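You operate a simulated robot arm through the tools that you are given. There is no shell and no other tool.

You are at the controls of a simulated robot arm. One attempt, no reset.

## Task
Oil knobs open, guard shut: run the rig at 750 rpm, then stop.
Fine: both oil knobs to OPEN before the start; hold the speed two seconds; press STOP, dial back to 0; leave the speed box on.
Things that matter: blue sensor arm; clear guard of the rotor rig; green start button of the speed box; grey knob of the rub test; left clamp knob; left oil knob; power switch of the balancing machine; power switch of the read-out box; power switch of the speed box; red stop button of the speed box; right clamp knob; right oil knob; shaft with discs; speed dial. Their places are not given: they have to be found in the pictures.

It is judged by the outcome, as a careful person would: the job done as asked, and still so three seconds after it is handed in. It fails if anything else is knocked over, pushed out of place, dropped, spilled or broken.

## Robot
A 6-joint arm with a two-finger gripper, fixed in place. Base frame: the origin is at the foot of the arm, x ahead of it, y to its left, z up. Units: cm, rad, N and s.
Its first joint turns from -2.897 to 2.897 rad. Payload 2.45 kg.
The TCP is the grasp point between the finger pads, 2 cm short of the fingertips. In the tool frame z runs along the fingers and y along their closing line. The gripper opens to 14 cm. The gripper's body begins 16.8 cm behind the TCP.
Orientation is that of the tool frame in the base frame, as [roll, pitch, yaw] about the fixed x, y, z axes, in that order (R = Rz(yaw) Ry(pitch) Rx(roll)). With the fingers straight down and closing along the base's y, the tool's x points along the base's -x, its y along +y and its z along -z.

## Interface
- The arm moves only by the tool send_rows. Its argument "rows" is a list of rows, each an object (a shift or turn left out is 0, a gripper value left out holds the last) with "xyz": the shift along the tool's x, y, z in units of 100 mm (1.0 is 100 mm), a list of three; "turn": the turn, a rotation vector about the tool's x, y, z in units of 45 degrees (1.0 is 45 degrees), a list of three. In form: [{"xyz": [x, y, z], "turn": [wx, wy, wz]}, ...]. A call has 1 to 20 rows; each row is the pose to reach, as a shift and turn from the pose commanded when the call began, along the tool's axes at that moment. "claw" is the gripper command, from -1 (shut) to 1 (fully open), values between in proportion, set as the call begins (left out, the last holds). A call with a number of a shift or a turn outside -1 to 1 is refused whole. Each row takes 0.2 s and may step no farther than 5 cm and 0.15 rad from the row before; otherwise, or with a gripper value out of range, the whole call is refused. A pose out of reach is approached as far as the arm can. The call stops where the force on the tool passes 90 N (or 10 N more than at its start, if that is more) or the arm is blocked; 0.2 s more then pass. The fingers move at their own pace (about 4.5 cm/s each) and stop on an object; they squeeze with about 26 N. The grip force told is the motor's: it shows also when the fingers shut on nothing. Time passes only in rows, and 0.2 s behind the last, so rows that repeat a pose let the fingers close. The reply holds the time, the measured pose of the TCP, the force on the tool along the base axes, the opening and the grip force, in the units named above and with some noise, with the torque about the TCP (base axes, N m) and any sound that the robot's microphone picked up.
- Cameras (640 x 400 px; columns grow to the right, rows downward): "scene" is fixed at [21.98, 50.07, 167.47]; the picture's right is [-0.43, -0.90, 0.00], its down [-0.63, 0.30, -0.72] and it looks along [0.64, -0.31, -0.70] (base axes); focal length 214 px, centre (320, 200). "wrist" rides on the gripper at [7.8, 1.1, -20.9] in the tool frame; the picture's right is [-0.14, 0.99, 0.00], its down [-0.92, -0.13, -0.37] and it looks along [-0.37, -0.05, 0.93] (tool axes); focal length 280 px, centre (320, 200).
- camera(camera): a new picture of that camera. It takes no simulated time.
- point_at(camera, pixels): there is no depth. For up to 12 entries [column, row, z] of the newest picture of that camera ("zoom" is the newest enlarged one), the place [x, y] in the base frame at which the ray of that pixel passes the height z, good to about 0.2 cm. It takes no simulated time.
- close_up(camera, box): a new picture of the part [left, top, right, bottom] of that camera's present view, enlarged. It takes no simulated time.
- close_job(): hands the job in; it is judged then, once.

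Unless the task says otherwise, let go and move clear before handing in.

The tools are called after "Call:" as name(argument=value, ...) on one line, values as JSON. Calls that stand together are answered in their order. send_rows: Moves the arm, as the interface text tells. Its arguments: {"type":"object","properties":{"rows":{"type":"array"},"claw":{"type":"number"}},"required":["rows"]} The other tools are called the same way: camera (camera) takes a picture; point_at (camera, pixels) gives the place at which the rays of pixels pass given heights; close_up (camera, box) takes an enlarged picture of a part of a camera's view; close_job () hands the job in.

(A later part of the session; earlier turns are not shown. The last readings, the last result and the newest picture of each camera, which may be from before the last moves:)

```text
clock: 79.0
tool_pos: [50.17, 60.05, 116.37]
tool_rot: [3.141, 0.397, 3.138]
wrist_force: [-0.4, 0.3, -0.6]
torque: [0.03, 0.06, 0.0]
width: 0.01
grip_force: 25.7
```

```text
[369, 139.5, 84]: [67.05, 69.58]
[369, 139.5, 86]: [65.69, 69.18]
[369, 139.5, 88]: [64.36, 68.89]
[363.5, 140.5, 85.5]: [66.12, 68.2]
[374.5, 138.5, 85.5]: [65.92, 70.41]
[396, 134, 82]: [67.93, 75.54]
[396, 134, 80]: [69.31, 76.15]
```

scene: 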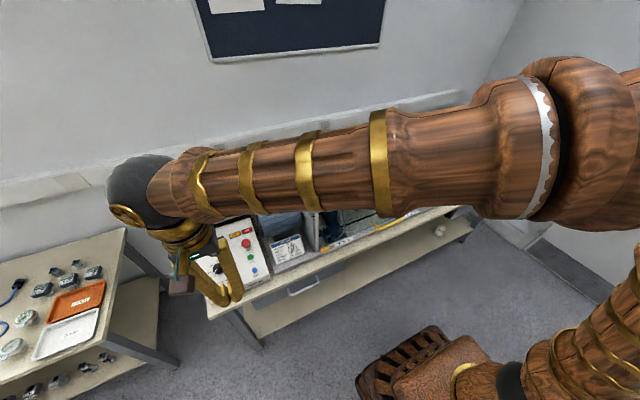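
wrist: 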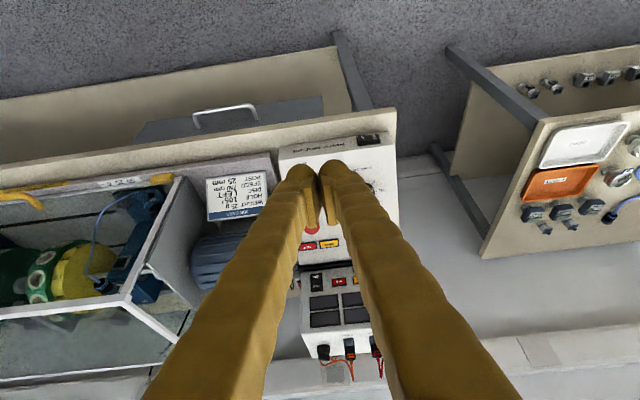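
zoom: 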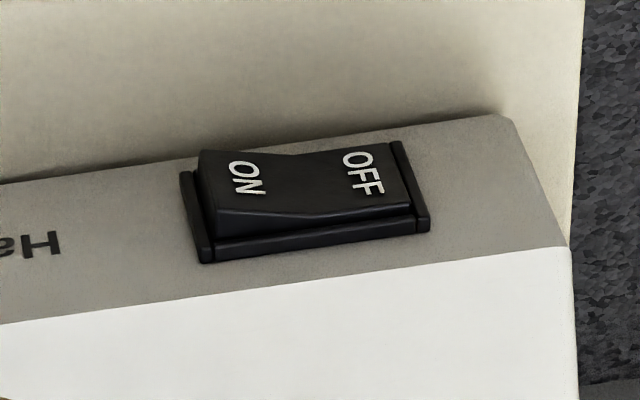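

Call:
point_at(camera="wrist", pixels=[[369, 148.2, 87], [369, 148.2, 88], [369, 148.2, 89], [369, 148.2, 90], [369, 134.2, 80], [369, 134.2, 81], [369, 134.2, 82], [369, 134.2, 83], [393, 133, 82], [390, 143, 88]])

Call:
close_up(camera="scene", box=[190, 250, 260, 320])

```text
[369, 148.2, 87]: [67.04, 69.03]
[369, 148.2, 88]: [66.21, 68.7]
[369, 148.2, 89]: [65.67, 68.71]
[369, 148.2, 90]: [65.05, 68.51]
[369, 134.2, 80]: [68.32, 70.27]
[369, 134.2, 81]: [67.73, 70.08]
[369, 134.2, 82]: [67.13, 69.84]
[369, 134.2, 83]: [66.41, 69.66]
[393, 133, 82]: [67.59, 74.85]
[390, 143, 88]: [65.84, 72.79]
```

```text
5.71 times, centred on (225, 285) of scene
```

zoom: 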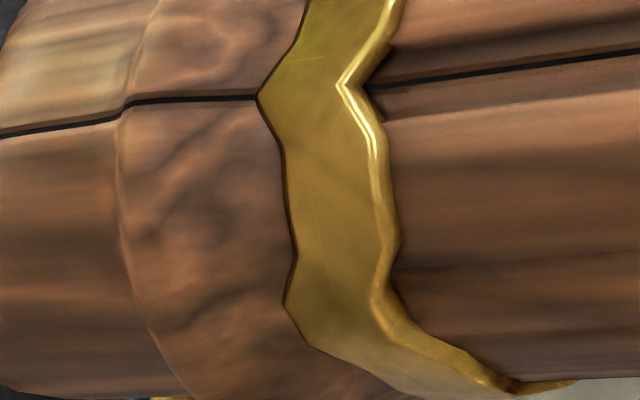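

The front face is about vertical at x ≈ 66.2 (z 82–88), with the rocker centre at (66, 69.3, 85.6) and ON at its smaller-y end. I'll bring the closed fingers down in front of the ON end.

Call:
send_rows(rows=[{"xyz": [0.04, 0.13, 0.35]}, {"xyz": [0.08, 0.25, 0.7]}])

Call:
send_rows(rows=[{"xyz": [0.04, 0.13, 0.35]}, {"xyz": [0.08, 0.25, 0.7]}])

Call:
send_rows(rows=[{"xyz": [0.04, 0.13, 0.35]}, {"xyz": [0.09, 0.255, 0.7]}])

Call:
camera(camera="wrist")

Call:
camera(camera="scene")

```text
clock: 79.6
tool_pos: [52.03, 62.68, 109.72]
tool_rot: [3.139, 0.397, -3.141]
wrist_force: [0.8, 0.4, 0.8]
torque: [0.02, 0.05, 0.01]
width: 0.03
grip_force: 26.0
```

```text
clock: 80.2
tool_pos: [54.07, 65.08, 102.96]
tool_rot: [3.138, 0.397, 3.139]
wrist_force: [0.6, 0.3, 0.7]
torque: [0.01, 0.0, 0.0]
width: 0.0
grip_force: 25.5
```

```text
clock: 80.8
tool_pos: [55.96, 67.79, 96.14]
tool_rot: [3.138, 0.395, 3.14]
wrist_force: [0.3, -0.1, -0.2]
torque: [0.0, -0.02, 0.02]
width: 0.0
grip_force: 26.2
```

```text
taken
```

wrist: 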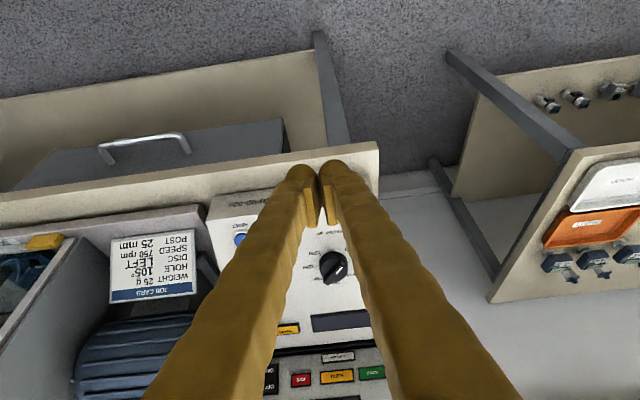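

```text
taken
```

scene: 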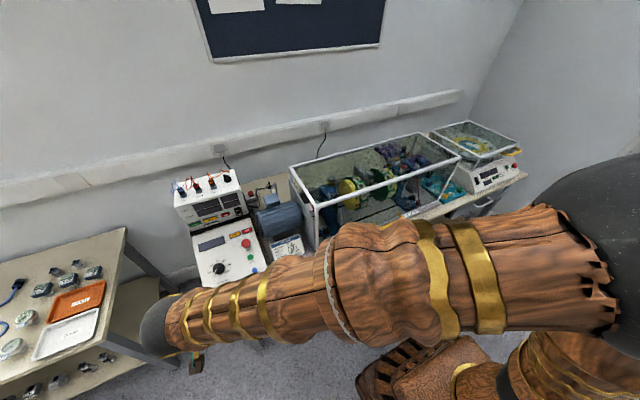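

The fingers are in front of the box at (56, 67.8, 96). I'll lower to z ≈ 86.5, staying clear of the table's edge.

Call:
send_rows(rows=[{"xyz": [0.11, -0.01, 0.3]}, {"xyz": [0.22, -0.02, 0.6]}, {"xyz": [0.325, -0.02, 0.9]}])

Call:
camera(camera="wrist")

```text
clock: 81.6
tool_pos: [56.45, 67.41, 86.51]
tool_rot: [3.14, 0.396, 3.141]
wrist_force: [-0.7, 0.0, 0.1]
torque: [0.01, -0.02, 0.01]
width: 0.0
grip_force: 25.9
```

```text
taken
```

wrist: 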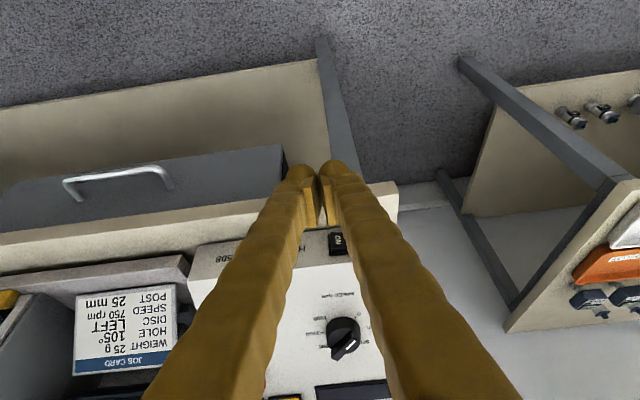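

Call:
close_up(camera="wrist", box=[300, 200, 380, 270])

Call:
point_at(camera="wrist", pixels=[[337, 241, 85], [337, 241, 86], [337, 241, 87], [329, 243, 86], [346, 240, 86], [340, 180, 82], [340, 187, 82], [340, 205, 82]])

```text
5.71 times, centred on (340, 235) of wrist
```

zoom: 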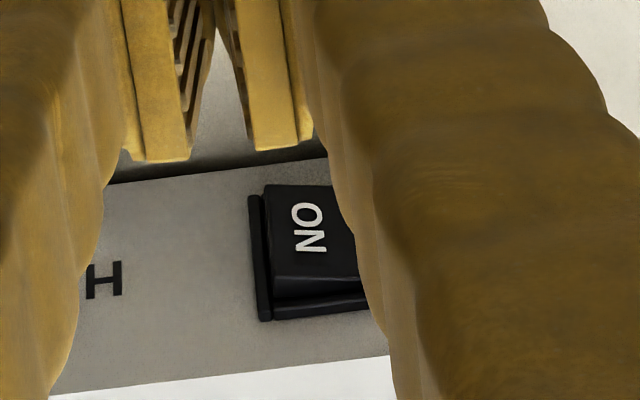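

```text
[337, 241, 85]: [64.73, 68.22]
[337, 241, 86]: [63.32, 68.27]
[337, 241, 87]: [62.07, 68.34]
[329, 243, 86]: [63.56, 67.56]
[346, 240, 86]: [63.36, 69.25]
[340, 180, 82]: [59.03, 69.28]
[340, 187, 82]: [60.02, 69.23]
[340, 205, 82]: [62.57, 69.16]
```

View B gives a steeper ray for the ON label, suggesting the rocker may sit lower and deeper than I thought. I'll check the face's top and bottom edges from this view.

Call:
point_at(camera="wrist", pixels=[[336.5, 265.5, 85], [336.5, 265.5, 86], [336.5, 265.5, 87], [336.5, 265.5, 88], [322, 229.5, 80], [322, 229.5, 81], [322, 229.5, 82], [337.9, 240.3, 83], [337.9, 240.3, 84], [337.9, 240.3, 85]])

Call:
close_up(camera="wrist", box=[280, 170, 420, 290])

```text
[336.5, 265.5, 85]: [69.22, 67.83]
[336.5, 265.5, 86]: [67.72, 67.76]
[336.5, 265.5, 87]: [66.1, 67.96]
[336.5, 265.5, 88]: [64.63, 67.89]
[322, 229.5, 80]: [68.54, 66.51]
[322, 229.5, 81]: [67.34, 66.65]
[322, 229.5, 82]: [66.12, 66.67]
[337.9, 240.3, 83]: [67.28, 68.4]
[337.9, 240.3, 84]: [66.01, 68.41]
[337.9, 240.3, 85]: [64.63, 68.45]
```

```text
3.33 times, centred on (350, 230) of wrist
```

zoom: 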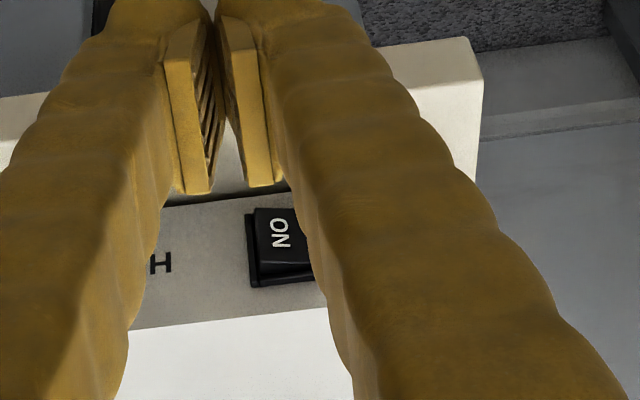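

The views now agree: front face at x ≈ 67.9 (z 80.4–86.1), rocker at z ≈ 83.2 and ON half at y ≈ 67.6–69.5. I'll lower a bit more and approach to just short of it.

Call:
send_rows(rows=[{"xyz": [-0.16, 0.025, 0.143]}, {"xyz": [-0.32, 0.05, 0.286]}, {"xyz": [-0.477, 0.05, 0.428]}])

Call:
camera(camera="wrist")

Call:
close_up(camera="wrist", box=[270, 150, 380, 250])

```text
clock: 82.4
tool_pos: [62.41, 67.94, 84.4]
tool_rot: [3.141, 0.396, 3.14]
wrist_force: [-0.1, 0.6, 0.2]
torque: [-0.01, 0.04, -0.01]
width: 0.02
grip_force: 26.2
```

```text
taken
```

wrist: 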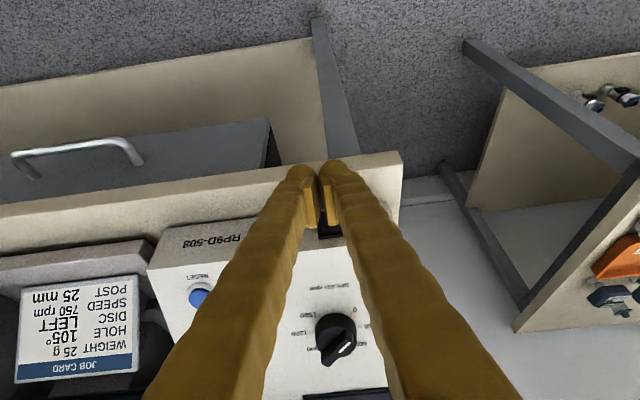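

```text
4.00 times, centred on (325, 200) of wrist
```

zoom: 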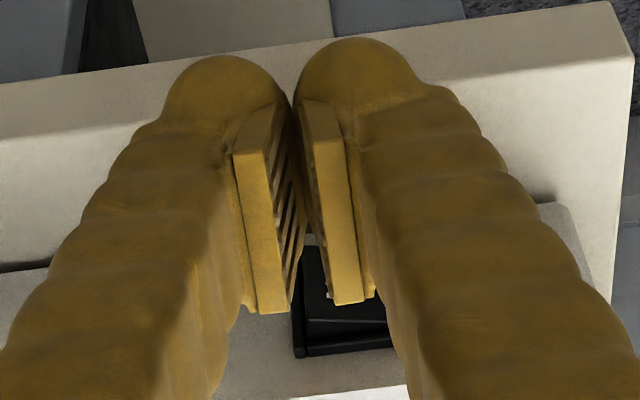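

Call:
point_at(camera="wrist", pixels=[[321.5, 228, 83], [321.5, 228, 84], [338, 230, 83], [338, 230, 84], [320, 238, 83], [342, 235, 83]])

```text
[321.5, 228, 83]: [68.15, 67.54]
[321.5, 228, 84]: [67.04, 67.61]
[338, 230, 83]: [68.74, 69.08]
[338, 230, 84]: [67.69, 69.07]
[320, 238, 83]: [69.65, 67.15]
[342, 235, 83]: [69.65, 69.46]
```

The ON half spans y ≈ 67.6–69.4, right ahead of the fingertips. I'll push forward 2.2 cm in small steps.

Call:
send_rows(rows=[{"xyz": [-0.046, 0, 0.019]}, {"xyz": [-0.092, 0, 0.039]}, {"xyz": [-0.138, 0, 0.058]}, {"xyz": [-0.184, 0, 0.077]}, {"xyz": [-0.203, 0, 0.085]}])

Call:
close_up(camera="wrist", box=[270, 150, 380, 250])

```text
clock: 83.6
tool_pos: [64.5, 68.01, 84.39]
tool_rot: [3.139, 0.397, 3.14]
wrist_force: [0.5, 0.7, -0.6]
torque: [0.02, 0.02, 0.01]
width: 0.0
grip_force: 25.6
```

```text
4.00 times, centred on (325, 200) of wrist
```

zoom: 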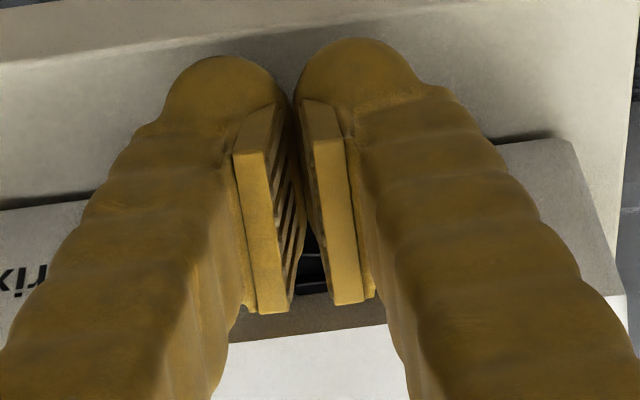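

No contact yet at x = 64.5. I'll continue in 2–3 mm steps and watch for force or a click.

Call:
send_rows(rows=[{"xyz": [-0.028, 0, 0.012]}, {"xyz": [-0.055, 0, 0.023]}, {"xyz": [-0.074, 0, 0.031]}])

Call:
send_rows(rows=[{"xyz": [-0.028, 0, 0.012]}, {"xyz": [-0.055, 0, 0.023]}])

Call:
close_up(camera="wrist", box=[270, 150, 380, 250])

```text
clock: 84.4
tool_pos: [64.88, 67.96, 84.33]
tool_rot: [3.142, 0.395, 3.141]
wrist_force: [-14.6, -4.2, 3.6]
torque: [0.06, -0.05, 0.05]
width: 0.0
grip_force: 26.1
stopped in row 3: the force on the tool passed its limit at 99 N (the readings are from after the stop); the commanded pose is now the measured one
```

```text
clock: 85.0
tool_pos: [64.86, 68.14, 84.39]
tool_rot: [-3.141, 0.388, 3.14]
wrist_force: [-15.2, -3.6, 4.2]
torque: [0.09, -0.04, 0.08]
width: 0.0
grip_force: 25.5
stopped in row 2: the force on the tool passed its limit at 103 N (the readings are from after the stop); the commanded pose is now the measured one
```

```text
4.00 times, centred on (325, 200) of wrist
```

zoom: 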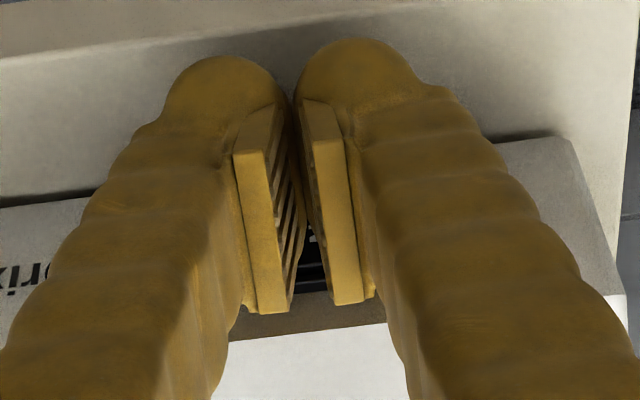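

Firm contact at x ≈ 64.9 (about 100 N). I'll back off and check the rocker and the display.

Call:
send_rows(rows=[{"xyz": [0.2, 0, -0.08]}, {"xyz": [0.45, 0, -0.2]}, {"xyz": [0.75, 0, -0.4]}])

Call:
camera(camera="wrist")

Call:
close_up(camera="wrist", box=[290, 200, 390, 280])

Call:
close_up(camera="scene", box=[170, 200, 290, 300])

```text
clock: 85.8
tool_pos: [56.28, 68.08, 85.18]
tool_rot: [-3.139, 0.391, 3.141]
wrist_force: [0.6, -0.1, -0.8]
torque: [0.0, -0.02, 0.02]
width: 0.01
grip_force: 25.9
```

```text
taken
```

wrist: 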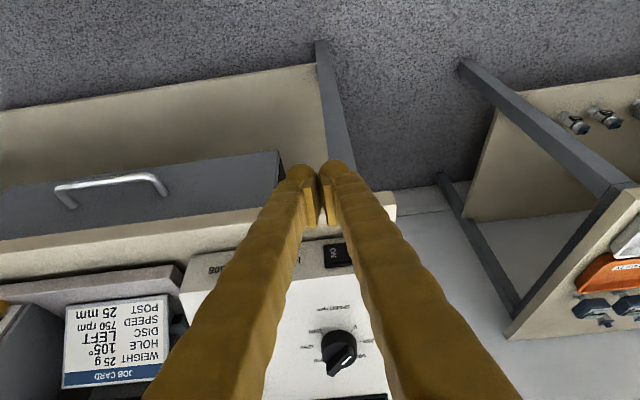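

```text
5.00 times, centred on (340, 240) of wrist
```

zoom: 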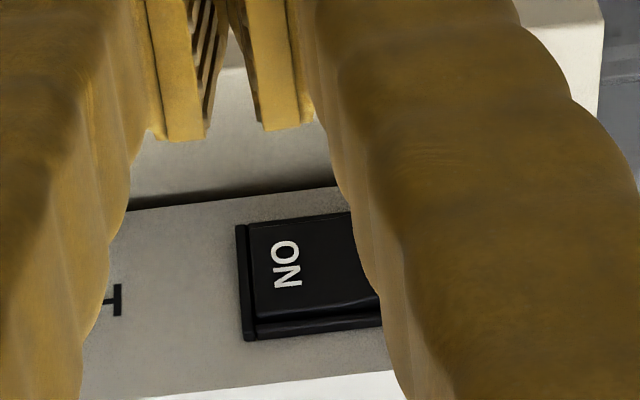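

```text
4.00 times, centred on (230, 250) of scene
```

zoom: 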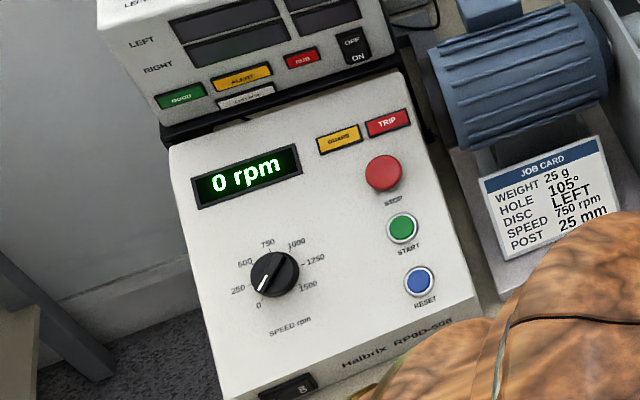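

The display now reads "0 rpm", the GUARD and TRIP lamps are unlit and the dial is at 0, so the power is on. I'll rise, straighten the tool, and measure the buttons and the dial precisely.

Call:
send_rows(rows=[{"xyz": [-0.13, 0, -0.31]}, {"xyz": [-0.26, 0, -0.61]}, {"xyz": [-0.387, 0, -0.922]}])

Call:
send_rows(rows=[{"xyz": [-0.13, -0.1, -0.31]}, {"xyz": [-0.26, -0.2, -0.61]}, {"xyz": [-0.387, -0.3, -0.922]}])

Call:
send_rows(rows=[{"xyz": [-0.1, -0.1, -0.2], "turn": [0, 0.17, 0]}, {"xyz": [-0.2, -0.2, -0.4], "turn": [0, 0.34, 0]}, {"xyz": [-0.3, -0.3, -0.6], "turn": [0, 0.5, 0]}])

Call:
camera(camera="wrist")

Call:
camera(camera="scene")

```text
clock: 86.5
tool_pos: [56.46, 68.15, 95.17]
tool_rot: [-3.14, 0.387, -3.14]
wrist_force: [0.1, 1.0, 0.0]
torque: [-0.04, -0.04, -0.04]
width: 0.0
grip_force: 26.3
```

```text
clock: 87.3
tool_pos: [56.52, 65.08, 105.15]
tool_rot: [-3.141, 0.389, -3.14]
wrist_force: [-0.6, -0.2, -1.0]
torque: [0.0, -0.05, 0.0]
width: 0.02
grip_force: 26.4
```

```text
clock: 88.2
tool_pos: [57.23, 62.11, 111.82]
tool_rot: [-3.139, -0.006, -3.141]
wrist_force: [0.4, 0.4, 0.1]
torque: [-0.05, -0.04, -0.01]
width: 0.0
grip_force: 26.4
```

```text
taken
```

wrist: 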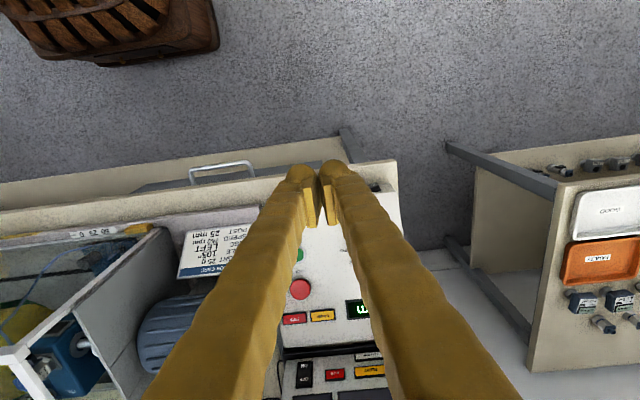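

```text
taken
```

scene: 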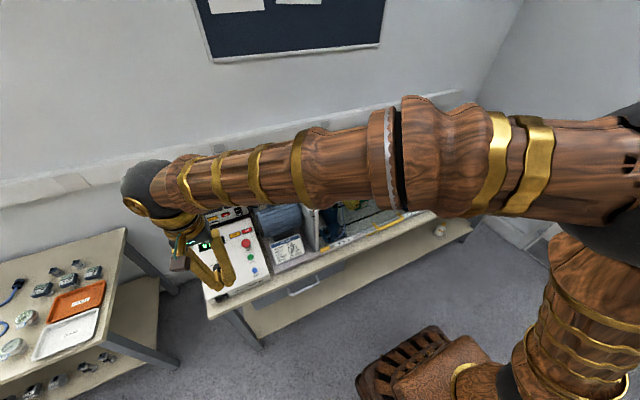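

From here STOP is at (300,289) and START at (299,255). I'll record these rays, then move sideways for a second view.

Call:
close_up(camera="wrist", box=[270, 220, 400, 330])

Call:
point_at(camera="wrist", pixels=[[300, 289, 88], [300, 289, 94], [299, 255, 88], [299, 255, 94], [361, 310, 88], [361, 310, 96]])

Call:
point_at(camera="scene", pixels=[[245.8, 243, 88], [245.8, 243, 94], [250.5, 257, 88], [250.5, 257, 94], [254.6, 270.3, 88], [254.6, 270.3, 94], [218.5, 269, 88], [218.5, 269, 94]])

Call:
send_rows(rows=[{"xyz": [-0.1, -0.4, 0]}, {"xyz": [-0.2, -0.8, 0]}, {"xyz": [-0.3, -1.0, 0]}])

Call:
camera(camera="wrist")

Call:
close_up(camera="wrist", box=[310, 180, 480, 320])

```text
3.64 times, centred on (335, 275) of wrist
```

zoom: 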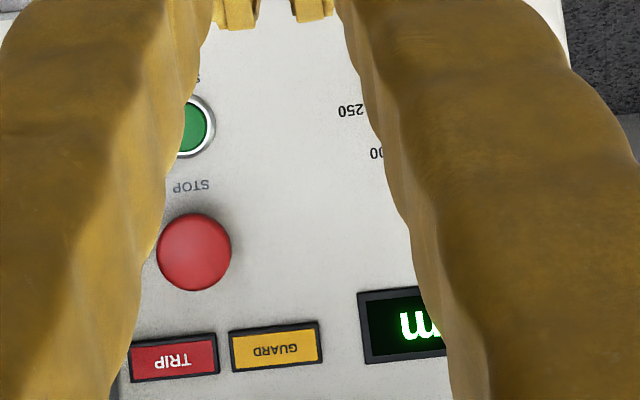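

```text
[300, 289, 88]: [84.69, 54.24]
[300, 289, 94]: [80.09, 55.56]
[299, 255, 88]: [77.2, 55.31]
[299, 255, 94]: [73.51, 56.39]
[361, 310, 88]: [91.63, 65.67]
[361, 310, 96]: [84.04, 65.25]
```

```text
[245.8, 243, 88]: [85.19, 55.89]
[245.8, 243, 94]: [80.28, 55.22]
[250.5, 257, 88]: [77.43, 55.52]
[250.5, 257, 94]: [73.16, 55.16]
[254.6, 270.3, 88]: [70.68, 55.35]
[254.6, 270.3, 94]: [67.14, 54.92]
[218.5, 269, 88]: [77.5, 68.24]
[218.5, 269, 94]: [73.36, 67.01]
```

```text
clock: 89.0
tool_pos: [60.06, 52.18, 112.01]
tool_rot: [-3.14, -0.004, -3.14]
wrist_force: [-0.3, 0.5, 1.1]
torque: [-0.05, 0.01, 0.01]
width: 0.01
grip_force: 25.9
```

```text
taken
```

wrist: 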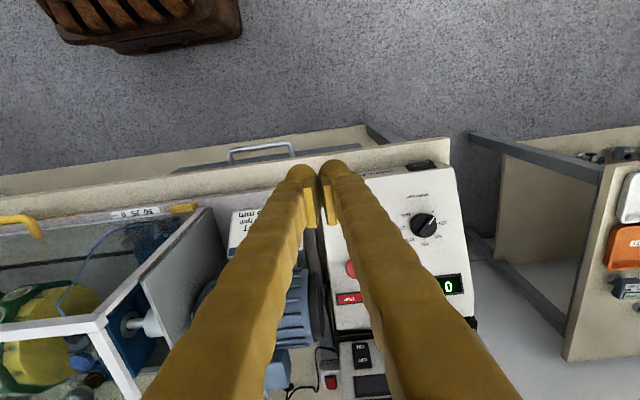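

```text
2.86 times, centred on (395, 250) of wrist
```

zoom: 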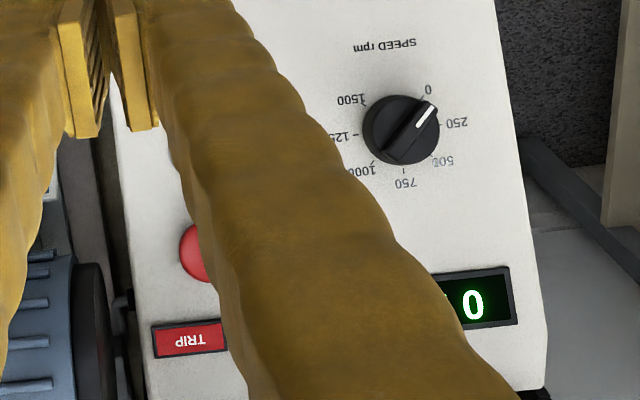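

The dial is clear in this view, pointing at 0, centre at (423,225.6). I'll get its ray and several panel points to fix the panel's slope.

Call:
point_at(camera="wrist", pixels=[[423.3, 225.6, 86], [423.3, 225.6, 90], [423.3, 225.6, 94], [452, 284, 88], [452, 284, 96], [337, 331, 90], [337, 331, 98], [466, 318, 90], [466, 318, 100], [420, 163, 84], [448, 167, 86]])

Call:
close_up(camera="scene", box=[180, 220, 270, 310])

```text
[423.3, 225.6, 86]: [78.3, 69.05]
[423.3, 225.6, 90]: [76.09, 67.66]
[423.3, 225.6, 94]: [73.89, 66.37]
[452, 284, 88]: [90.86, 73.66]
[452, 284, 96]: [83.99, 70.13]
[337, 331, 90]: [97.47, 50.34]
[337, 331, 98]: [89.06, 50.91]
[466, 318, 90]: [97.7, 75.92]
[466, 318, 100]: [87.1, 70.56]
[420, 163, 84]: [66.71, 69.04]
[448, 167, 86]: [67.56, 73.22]
```

```text
4.44 times, centred on (225, 265) of scene
```

zoom: 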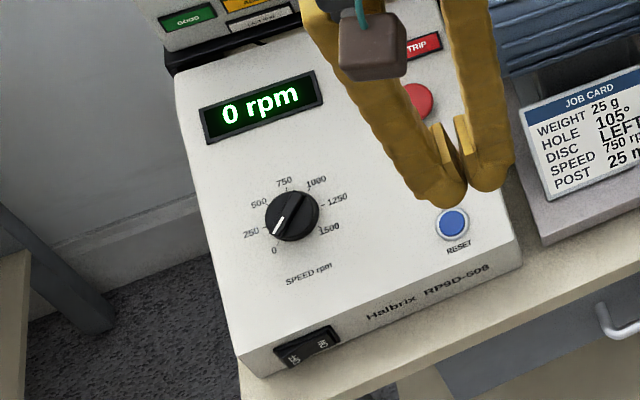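

The panel slopes up at about 28°: RESET ≈ (70.8, 55.4, 87.8), START ≈ (75.8, 55.4, 90.4), STOP ≈ (80.7, 55.4, 93), dial ≈ (75.8, 67.55, 90.4). I'll tilt the tool 28° to match and hover above START.

Call:
send_rows(rows=[{"turn": [0, -0.16, 0]}, {"turn": [0, -0.32, 0]}, {"turn": [0, -0.48, 0]}, {"turn": [0, -0.622, 0]}])

Call:
send_rows(rows=[{"xyz": [-0.06, 0.05, 0.35]}, {"xyz": [-0.12, 0.1, 0.7]}])

Call:
send_rows(rows=[{"xyz": [-0.06, 0.05, 0.35]}, {"xyz": [-0.12, 0.11, 0.7]}])

Call:
camera(camera="wrist")

Call:
close_up(camera="scene", box=[180, 200, 300, 310])

```text
clock: 90.0
tool_pos: [60.08, 52.09, 111.83]
tool_rot: [-3.141, 0.488, -3.141]
wrist_force: [0.0, 0.7, 0.1]
torque: [0.02, 0.0, 0.02]
width: 0.03
grip_force: 25.8
```

```text
clock: 90.5
tool_pos: [64.46, 53.05, 106.22]
tool_rot: [-3.139, 0.484, 3.142]
wrist_force: [-0.8, 0.0, 0.9]
torque: [0.04, 0.03, 0.03]
width: 0.0
grip_force: 26.2
```

```text
clock: 91.2
tool_pos: [68.71, 54.18, 100.58]
tool_rot: [-3.139, 0.485, -3.141]
wrist_force: [-0.2, 0.0, -0.5]
torque: [0.01, 0.04, 0.02]
width: 0.0
grip_force: 26.4
```

```text
taken
```

wrist: 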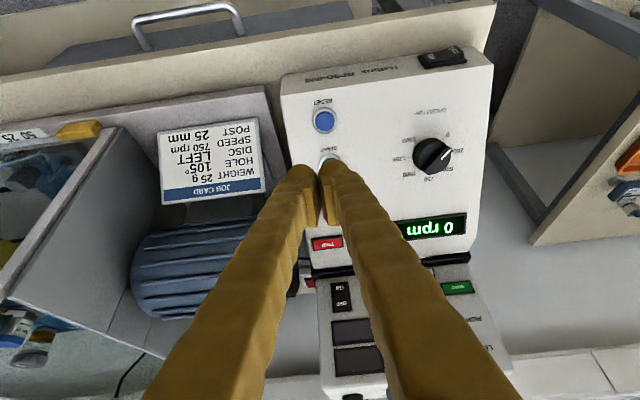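

```text
3.64 times, centred on (240, 255) of scene
```

zoom: 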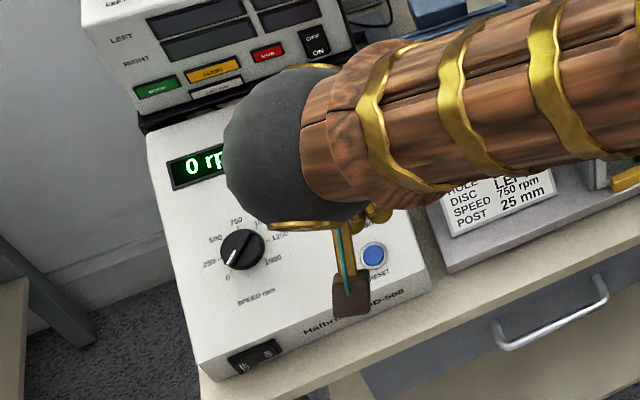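

From here the wrist camera sees RESET at (325,121), START's rim at (328,159), the dial at (434,155) and the display. I'll refine their positions.

Call:
point_at(camera="wrist", pixels=[[324.5, 121, 87], [324.5, 121, 89], [328.5, 161, 89], [328.5, 161, 91], [434, 155, 89], [434, 155, 92], [330, 200, 91], [330, 200, 94], [440, 59, 83]])

Call:
close_up(camera="wrist", box=[290, 90, 480, 250])

```text
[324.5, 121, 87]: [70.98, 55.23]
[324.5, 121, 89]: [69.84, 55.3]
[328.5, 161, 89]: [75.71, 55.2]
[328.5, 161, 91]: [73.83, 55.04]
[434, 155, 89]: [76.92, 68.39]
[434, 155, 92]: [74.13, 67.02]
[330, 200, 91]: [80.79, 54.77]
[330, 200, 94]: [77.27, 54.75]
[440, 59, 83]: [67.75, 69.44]
```

```text
2.50 times, centred on (385, 170) of wrist
```

zoom: 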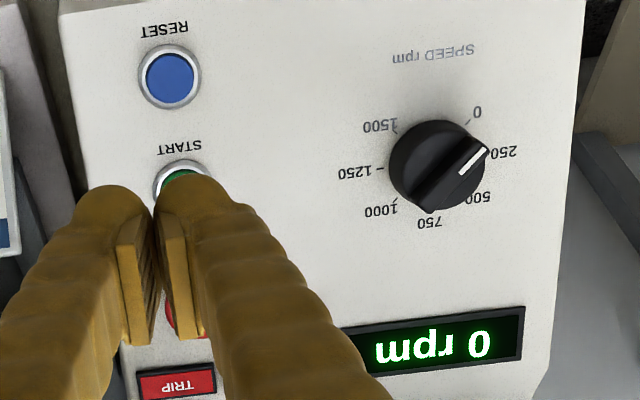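

START's centre is at about (75.5, 55.3, 90.3). I'll centre on it and stop about 2 cm short.

Call:
send_rows(rows=[{"xyz": [-0.06, 0.05, 0.3]}, {"xyz": [-0.122, 0.107, 0.55]}, {"xyz": [-0.122, 0.107, 0.75]}])

Call:
camera(camera="wrist")

Call:
close_up(camera="wrist", box=[260, 100, 400, 250])

```text
clock: 92.0
tool_pos: [73.25, 55.34, 94.59]
tool_rot: [-3.139, 0.485, -3.141]
wrist_force: [0.2, -0.3, -0.3]
torque: [-0.03, 0.06, 0.0]
width: 0.0
grip_force: 25.8
```

```text
taken
```

wrist: 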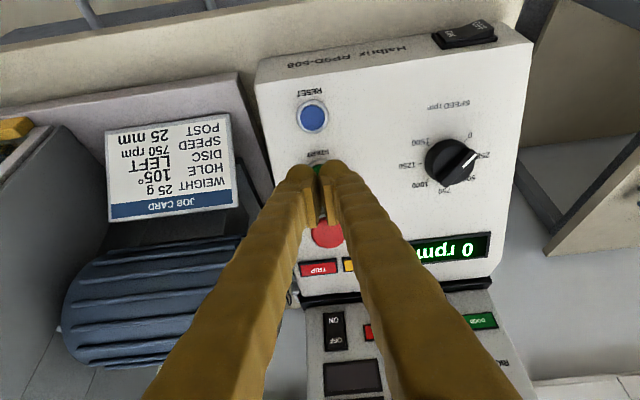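

```text
2.67 times, centred on (330, 175) of wrist
```

zoom: 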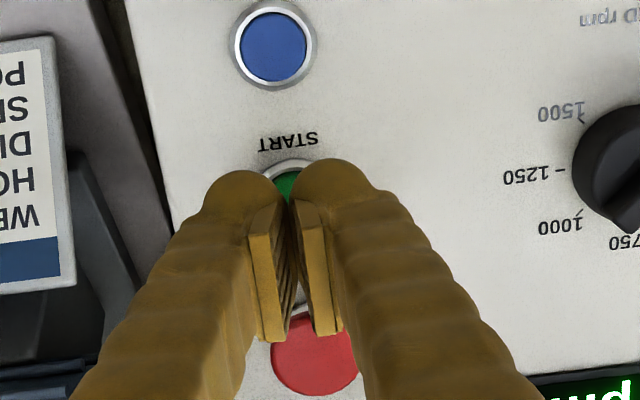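

The tips are centred on START in y, with START's centre about 4 mm towards RESET. I'll correct that and approach to near contact.

Call:
send_rows(rows=[{"xyz": [0.03, 0, 0.08]}, {"xyz": [0.03, 0, 0.16]}])

Call:
send_rows(rows=[{"xyz": [0, 0, 0.02]}, {"xyz": [0, 0, 0.04]}])

Call:
close_up(camera="wrist", box=[260, 100, 400, 250])

```text
clock: 92.5
tool_pos: [73.83, 55.28, 93.13]
tool_rot: [-3.138, 0.486, 3.141]
wrist_force: [-0.6, -0.4, 0.3]
torque: [0.01, -0.04, -0.02]
width: 0.03
grip_force: 25.7
```

```text
clock: 93.2
tool_pos: [73.97, 55.17, 92.53]
tool_rot: [-3.14, 0.485, -3.141]
wrist_force: [-0.2, -0.1, -0.2]
torque: [-0.01, 0.02, 0.0]
width: 0.0
grip_force: 26.0
```

```text
2.67 times, centred on (330, 175) of wrist
```

zoom: 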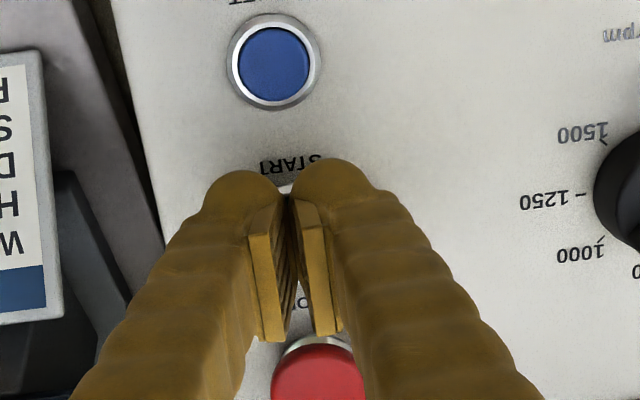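

Call:
send_rows(rows=[{"xyz": [0, 0, 0.02]}, {"xyz": [0, 0, 0.04]}])

Call:
send_rows(rows=[{"xyz": [0, 0, 0.02]}])

Call:
send_rows(rows=[{"xyz": [0, 0, 0.02]}])

```text
clock: 93.8
tool_pos: [74.27, 55.24, 92.19]
tool_rot: [-3.139, 0.486, -3.141]
wrist_force: [-0.4, -0.4, 0.0]
torque: [0.03, -0.01, 0.02]
width: 0.01
grip_force: 25.8
```

```text
clock: 94.2
tool_pos: [74.36, 55.25, 91.91]
tool_rot: [-3.139, 0.486, 3.141]
wrist_force: [-0.8, -0.3, -0.8]
torque: [-0.02, 0.0, 0.04]
width: 0.0
grip_force: 26.1
```

```text
clock: 94.5
tool_pos: [74.4, 55.31, 91.81]
tool_rot: [-3.14, 0.487, -3.141]
wrist_force: [-0.9, -0.4, 0.0]
torque: [0.0, -0.01, 0.03]
width: 0.01
grip_force: 26.0
```

No contact yet with the tip near (75.3, 90). I'll continue 2 mm at a time.

Call:
send_rows(rows=[{"xyz": [0, 0, 0.02]}])

Call:
send_rows(rows=[{"xyz": [0, 0, 0.02]}])

Call:
close_up(camera="wrist", box=[260, 100, 400, 250])

```text
clock: 95.0
tool_pos: [74.39, 55.26, 91.61]
tool_rot: [-3.14, 0.485, -3.141]
wrist_force: [0.5, 1.1, -0.6]
torque: [0.03, 0.0, 0.02]
width: 0.0
grip_force: 25.6
```

```text
clock: 95.3
tool_pos: [74.53, 55.28, 91.47]
tool_rot: [-3.139, 0.485, 3.14]
wrist_force: [-1.4, -0.8, 1.7]
torque: [0.01, 0.03, 0.0]
width: 0.61
grip_force: 29.2
heard: click
```

```text
2.67 times, centred on (330, 175) of wrist
```

zoom: 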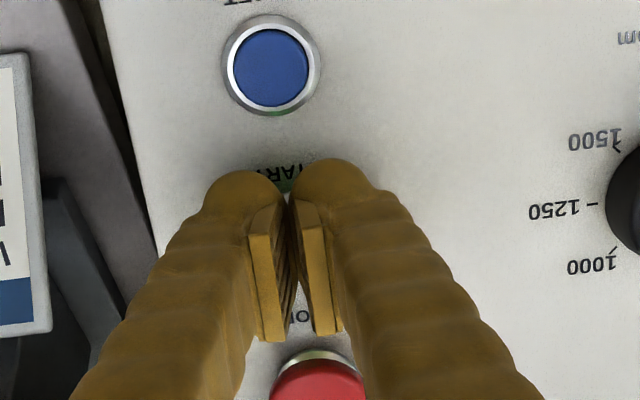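

A click was heard at contact, so START has been pressed. I'll withdraw and look at the box.

Call:
send_rows(rows=[{"xyz": [0, 0, -0.1]}, {"xyz": [0, 0, -0.4]}, {"xyz": [0, 0, -0.8]}])

Call:
camera(camera="wrist")

Call:
close_up(camera="wrist", box=[280, 60, 490, 260])

Call:
camera(camera="scene")

```text
clock: 96.2
tool_pos: [70.81, 55.21, 98.63]
tool_rot: [-3.14, 0.484, 3.14]
wrist_force: [0.0, -0.4, -0.6]
torque: [0.01, -0.02, -0.01]
width: 0.01
grip_force: 29.5
```

```text
taken
```

wrist: 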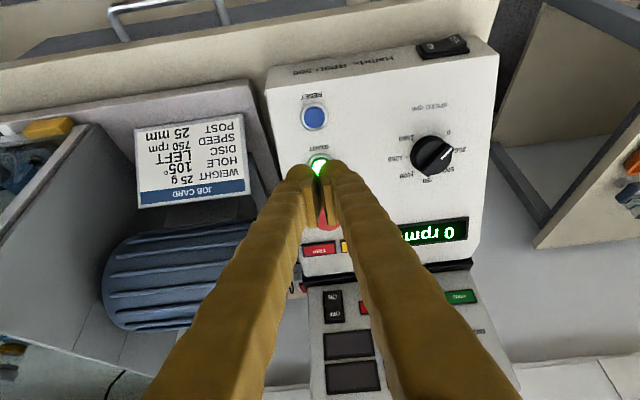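

```text
2.00 times, centred on (385, 160) of wrist
```

zoom: 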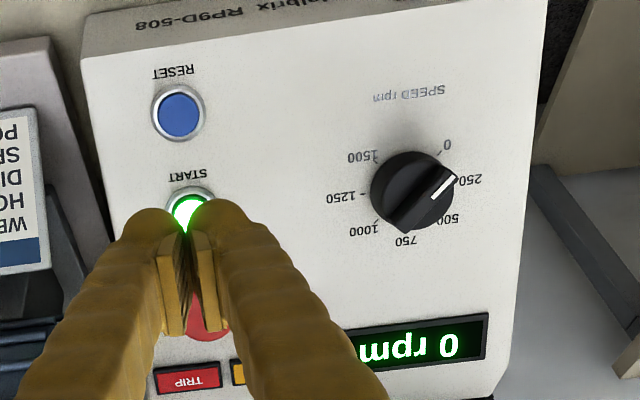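

```text
taken
```

scene: 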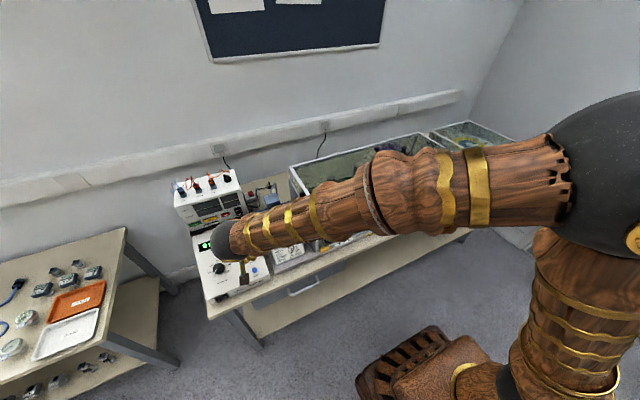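

START glows green with 0 rpm on the display and no TRIP, so the rig is armed at zero speed. I'll look closely at the dial's shape before gripping it.

Call:
close_up(camera="wrist", box=[395, 120, 470, 190])

Call:
close_up(camera="scene", box=[200, 250, 240, 290])

Call:
point_at(camera="wrist", pixels=[[432, 156, 90], [432, 156, 92], [432, 156, 93], [429.5, 152.5, 90], [429.5, 152.5, 91]])

```text
5.71 times, centred on (432, 155) of wrist
```

zoom: 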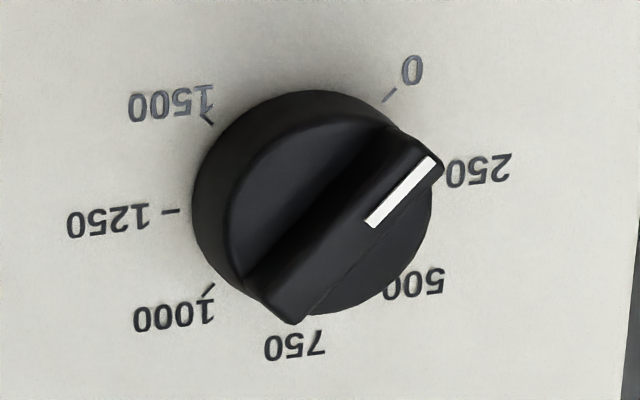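

```text
10.00 times, centred on (220, 270) of scene
```

zoom: 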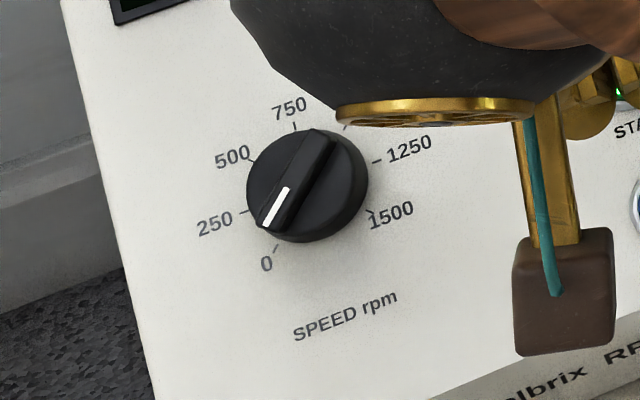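

```text
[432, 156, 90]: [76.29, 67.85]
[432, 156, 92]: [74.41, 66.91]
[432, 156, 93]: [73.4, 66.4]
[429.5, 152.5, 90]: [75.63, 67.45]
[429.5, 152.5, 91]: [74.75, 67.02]
```

The dial is a round knob about 4.3 cm wide with a raised pointer bar, its axis at about (75.55, 67.25, 90.25), and 750 is 135° clockwise from 0. I'll hover above it, open the fingers to 7 cm, and pre-rotate the wrist −80° so one grip can cover the whole turn.

Call:
send_rows(rows=[{"xyz": [0, 0.4, 0]}, {"xyz": [0, 0.8, 0]}, {"xyz": [0, 1.0, 0]}], claw=0.0)

Call:
send_rows(rows=[{"xyz": [-0.01, 0.1, 0.02], "turn": [0, 0, -0.17]}, {"xyz": [-0.029, 0.204, 0.06], "turn": [0, 0, -0.34]}, {"xyz": [-0.029, 0.204, 0.064], "turn": [0, 0, -0.51]}, {"xyz": [-0.029, 0.204, 0.064], "turn": [0, 0, -0.68]}, {"xyz": [-0.029, 0.204, 0.064], "turn": [0, 0, -0.85]}, {"xyz": [-0.029, 0.204, 0.064], "turn": [0, 0, -1.0]}])

Call:
send_rows(rows=[{"turn": [0, 0, -0.17]}, {"turn": [0, 0, -0.34]}, {"turn": [0, 0, -0.51]}, {"turn": [0, 0, -0.68]}, {"turn": [0, 0, -0.78]}])

Call:
camera(camera="wrist")

Call:
camera(camera="scene")

```text
clock: 97.0
tool_pos: [70.84, 65.17, 98.53]
tool_rot: [-3.141, 0.486, 3.142]
wrist_force: [0.2, 0.3, 1.2]
torque: [0.02, 0.06, 0.01]
width: 6.97
grip_force: 0.4
```

```text
clock: 98.3
tool_pos: [71.32, 67.28, 98.16]
tool_rot: [-2.784, 0.334, -2.293]
wrist_force: [0.0, -0.3, 0.1]
torque: [0.02, -0.01, 0.01]
width: 7.0
grip_force: 0.1
```

```text
clock: 99.5
tool_pos: [71.37, 67.26, 98.13]
tool_rot: [-2.663, 0.077, -1.725]
wrist_force: [0.2, -0.1, 0.1]
torque: [0.01, 0.0, 0.0]
width: 7.01
grip_force: 0.0
```

```text
taken
```

wrist: 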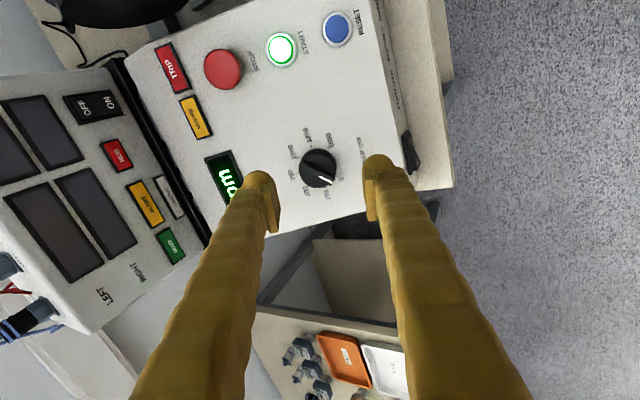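

```text
taken
```

scene: 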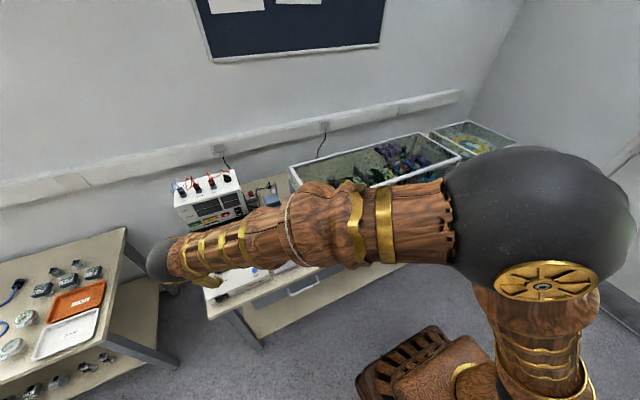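

The wrist turned freely; the knob appears at (318,168), where the tool axis should meet it (320,168). I'll zoom in to check the centring.

Call:
close_up(camera="wrist", box=[250, 110, 400, 220])

```text
3.64 times, centred on (325, 165) of wrist
```

zoom: 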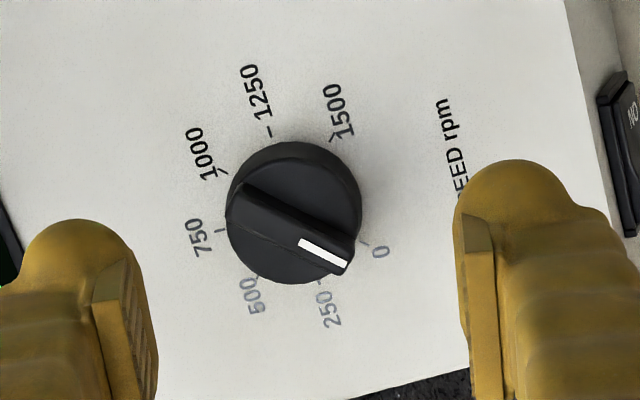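

The knob's ring centre is 2 mm off the tool axis. I'll correct that and go in 6.4 cm, keeping the tips about half a centimetre off the panel.

Call:
send_rows(rows=[{"xyz": [-0.01, -0.023, 0.2]}, {"xyz": [-0.01, -0.023, 0.4]}, {"xyz": [-0.01, -0.023, 0.55]}, {"xyz": [-0.01, -0.023, 0.64]}])

Call:
close_up(camera="wrist", box=[230, 110, 410, 250])

Call:
close_up(camera="scene", box=[190, 230, 270, 310])

```text
clock: 100.5
tool_pos: [74.63, 67.39, 92.61]
tool_rot: [-2.663, 0.078, -1.726]
wrist_force: [0.8, 0.5, 0.3]
torque: [0.0, 0.0, -0.01]
width: 7.02
grip_force: 0.0
```

```text
2.86 times, centred on (320, 180) of wrist
```

zoom: 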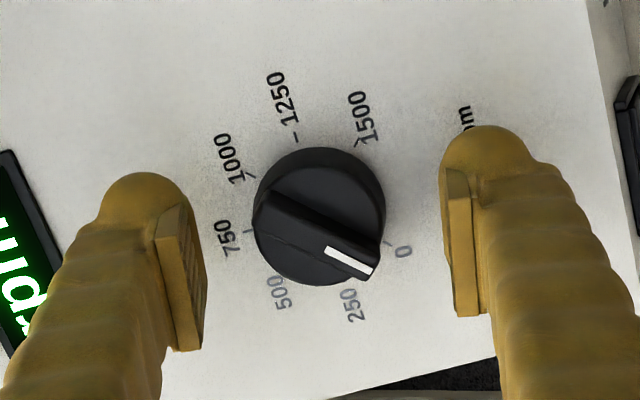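

```text
5.00 times, centred on (230, 270) of scene
```

zoom: 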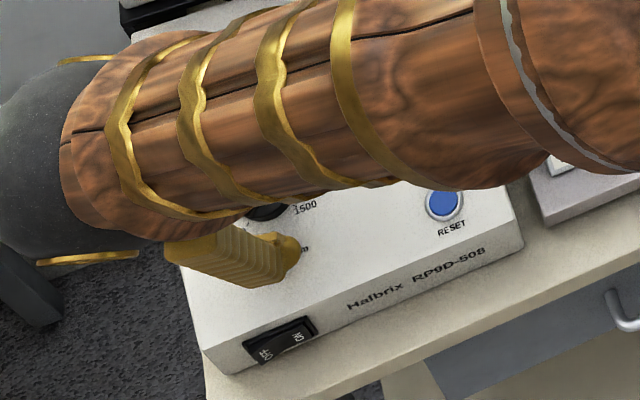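

The knob is centred between the fingers. I'll close on it.

Call:
send_rows(rows=[{"xyz": [0, 0, 0]}, {"xyz": [0, 0, 0]}, {"xyz": [0, 0, 0]}, {"xyz": [0, 0, 0]}], claw=-1)

Call:
close_up(camera="wrist", box=[230, 110, 410, 250])

```text
clock: 101.5
tool_pos: [74.72, 67.34, 92.63]
tool_rot: [-2.661, 0.078, -1.725]
wrist_force: [19.6, -8.8, 3.5]
torque: [-0.13, -0.2, -0.09]
width: 3.6
grip_force: 41.2
```

```text
2.86 times, centred on (320, 180) of wrist
```

zoom: 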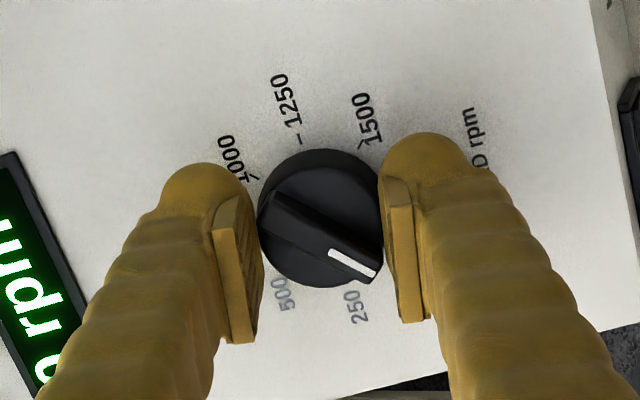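

The knob is held at 3.6 cm width with small side load, and the display still reads 0 rpm. I'll turn it clockwise by the first 45°.

Call:
send_rows(rows=[{"turn": [0, 0, 0.15]}, {"turn": [0, 0, 0.3]}, {"turn": [0, 0, 0.45]}, {"turn": [0, 0, 0.6]}, {"turn": [0, 0, 0.75]}, {"turn": [0, 0, 0.9]}, {"turn": [0, 0, 1.0]}])

Call:
camera(camera="wrist")

```text
clock: 103.2
tool_pos: [74.5, 67.46, 92.91]
tool_rot: [-2.849, 0.394, -2.473]
wrist_force: [-30.9, -0.7, 73.5]
torque: [0.21, 1.15, 0.09]
width: 0.92
grip_force: 36.7
```

```text
taken
```

wrist: 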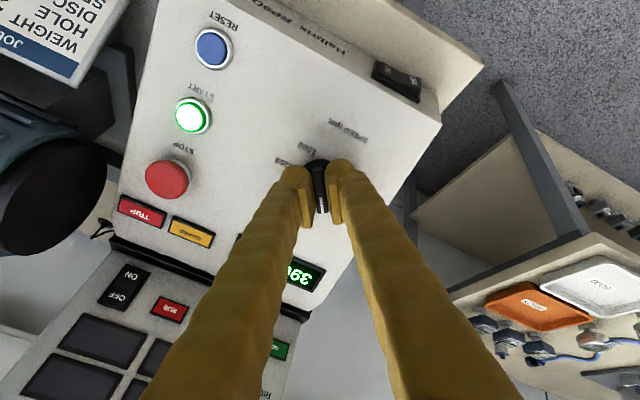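

The fingers slid onto the pointer bar (width 0.92 cm), which turned the knob further; the display shows about 390 rpm. I'll ease back 2 mm to take off the 74 N load, then look at the display.

Call:
send_rows(rows=[{"xyz": [0, 0, -0.015]}, {"xyz": [0, 0, -0.025]}])

Call:
close_up(camera="wrist", box=[230, 120, 380, 300])

```text
clock: 103.8
tool_pos: [74.52, 67.51, 92.87]
tool_rot: [-2.847, 0.392, -2.47]
wrist_force: [3.8, 24.0, 48.3]
torque: [0.73, 0.38, 0.4]
width: 0.92
grip_force: 37.1
```

```text
2.22 times, centred on (305, 210) of wrist
```

zoom: 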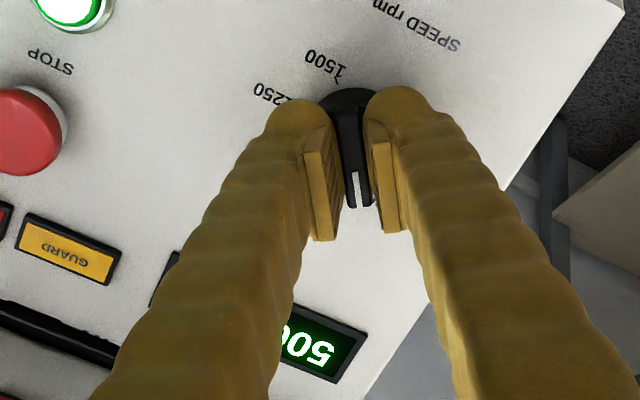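

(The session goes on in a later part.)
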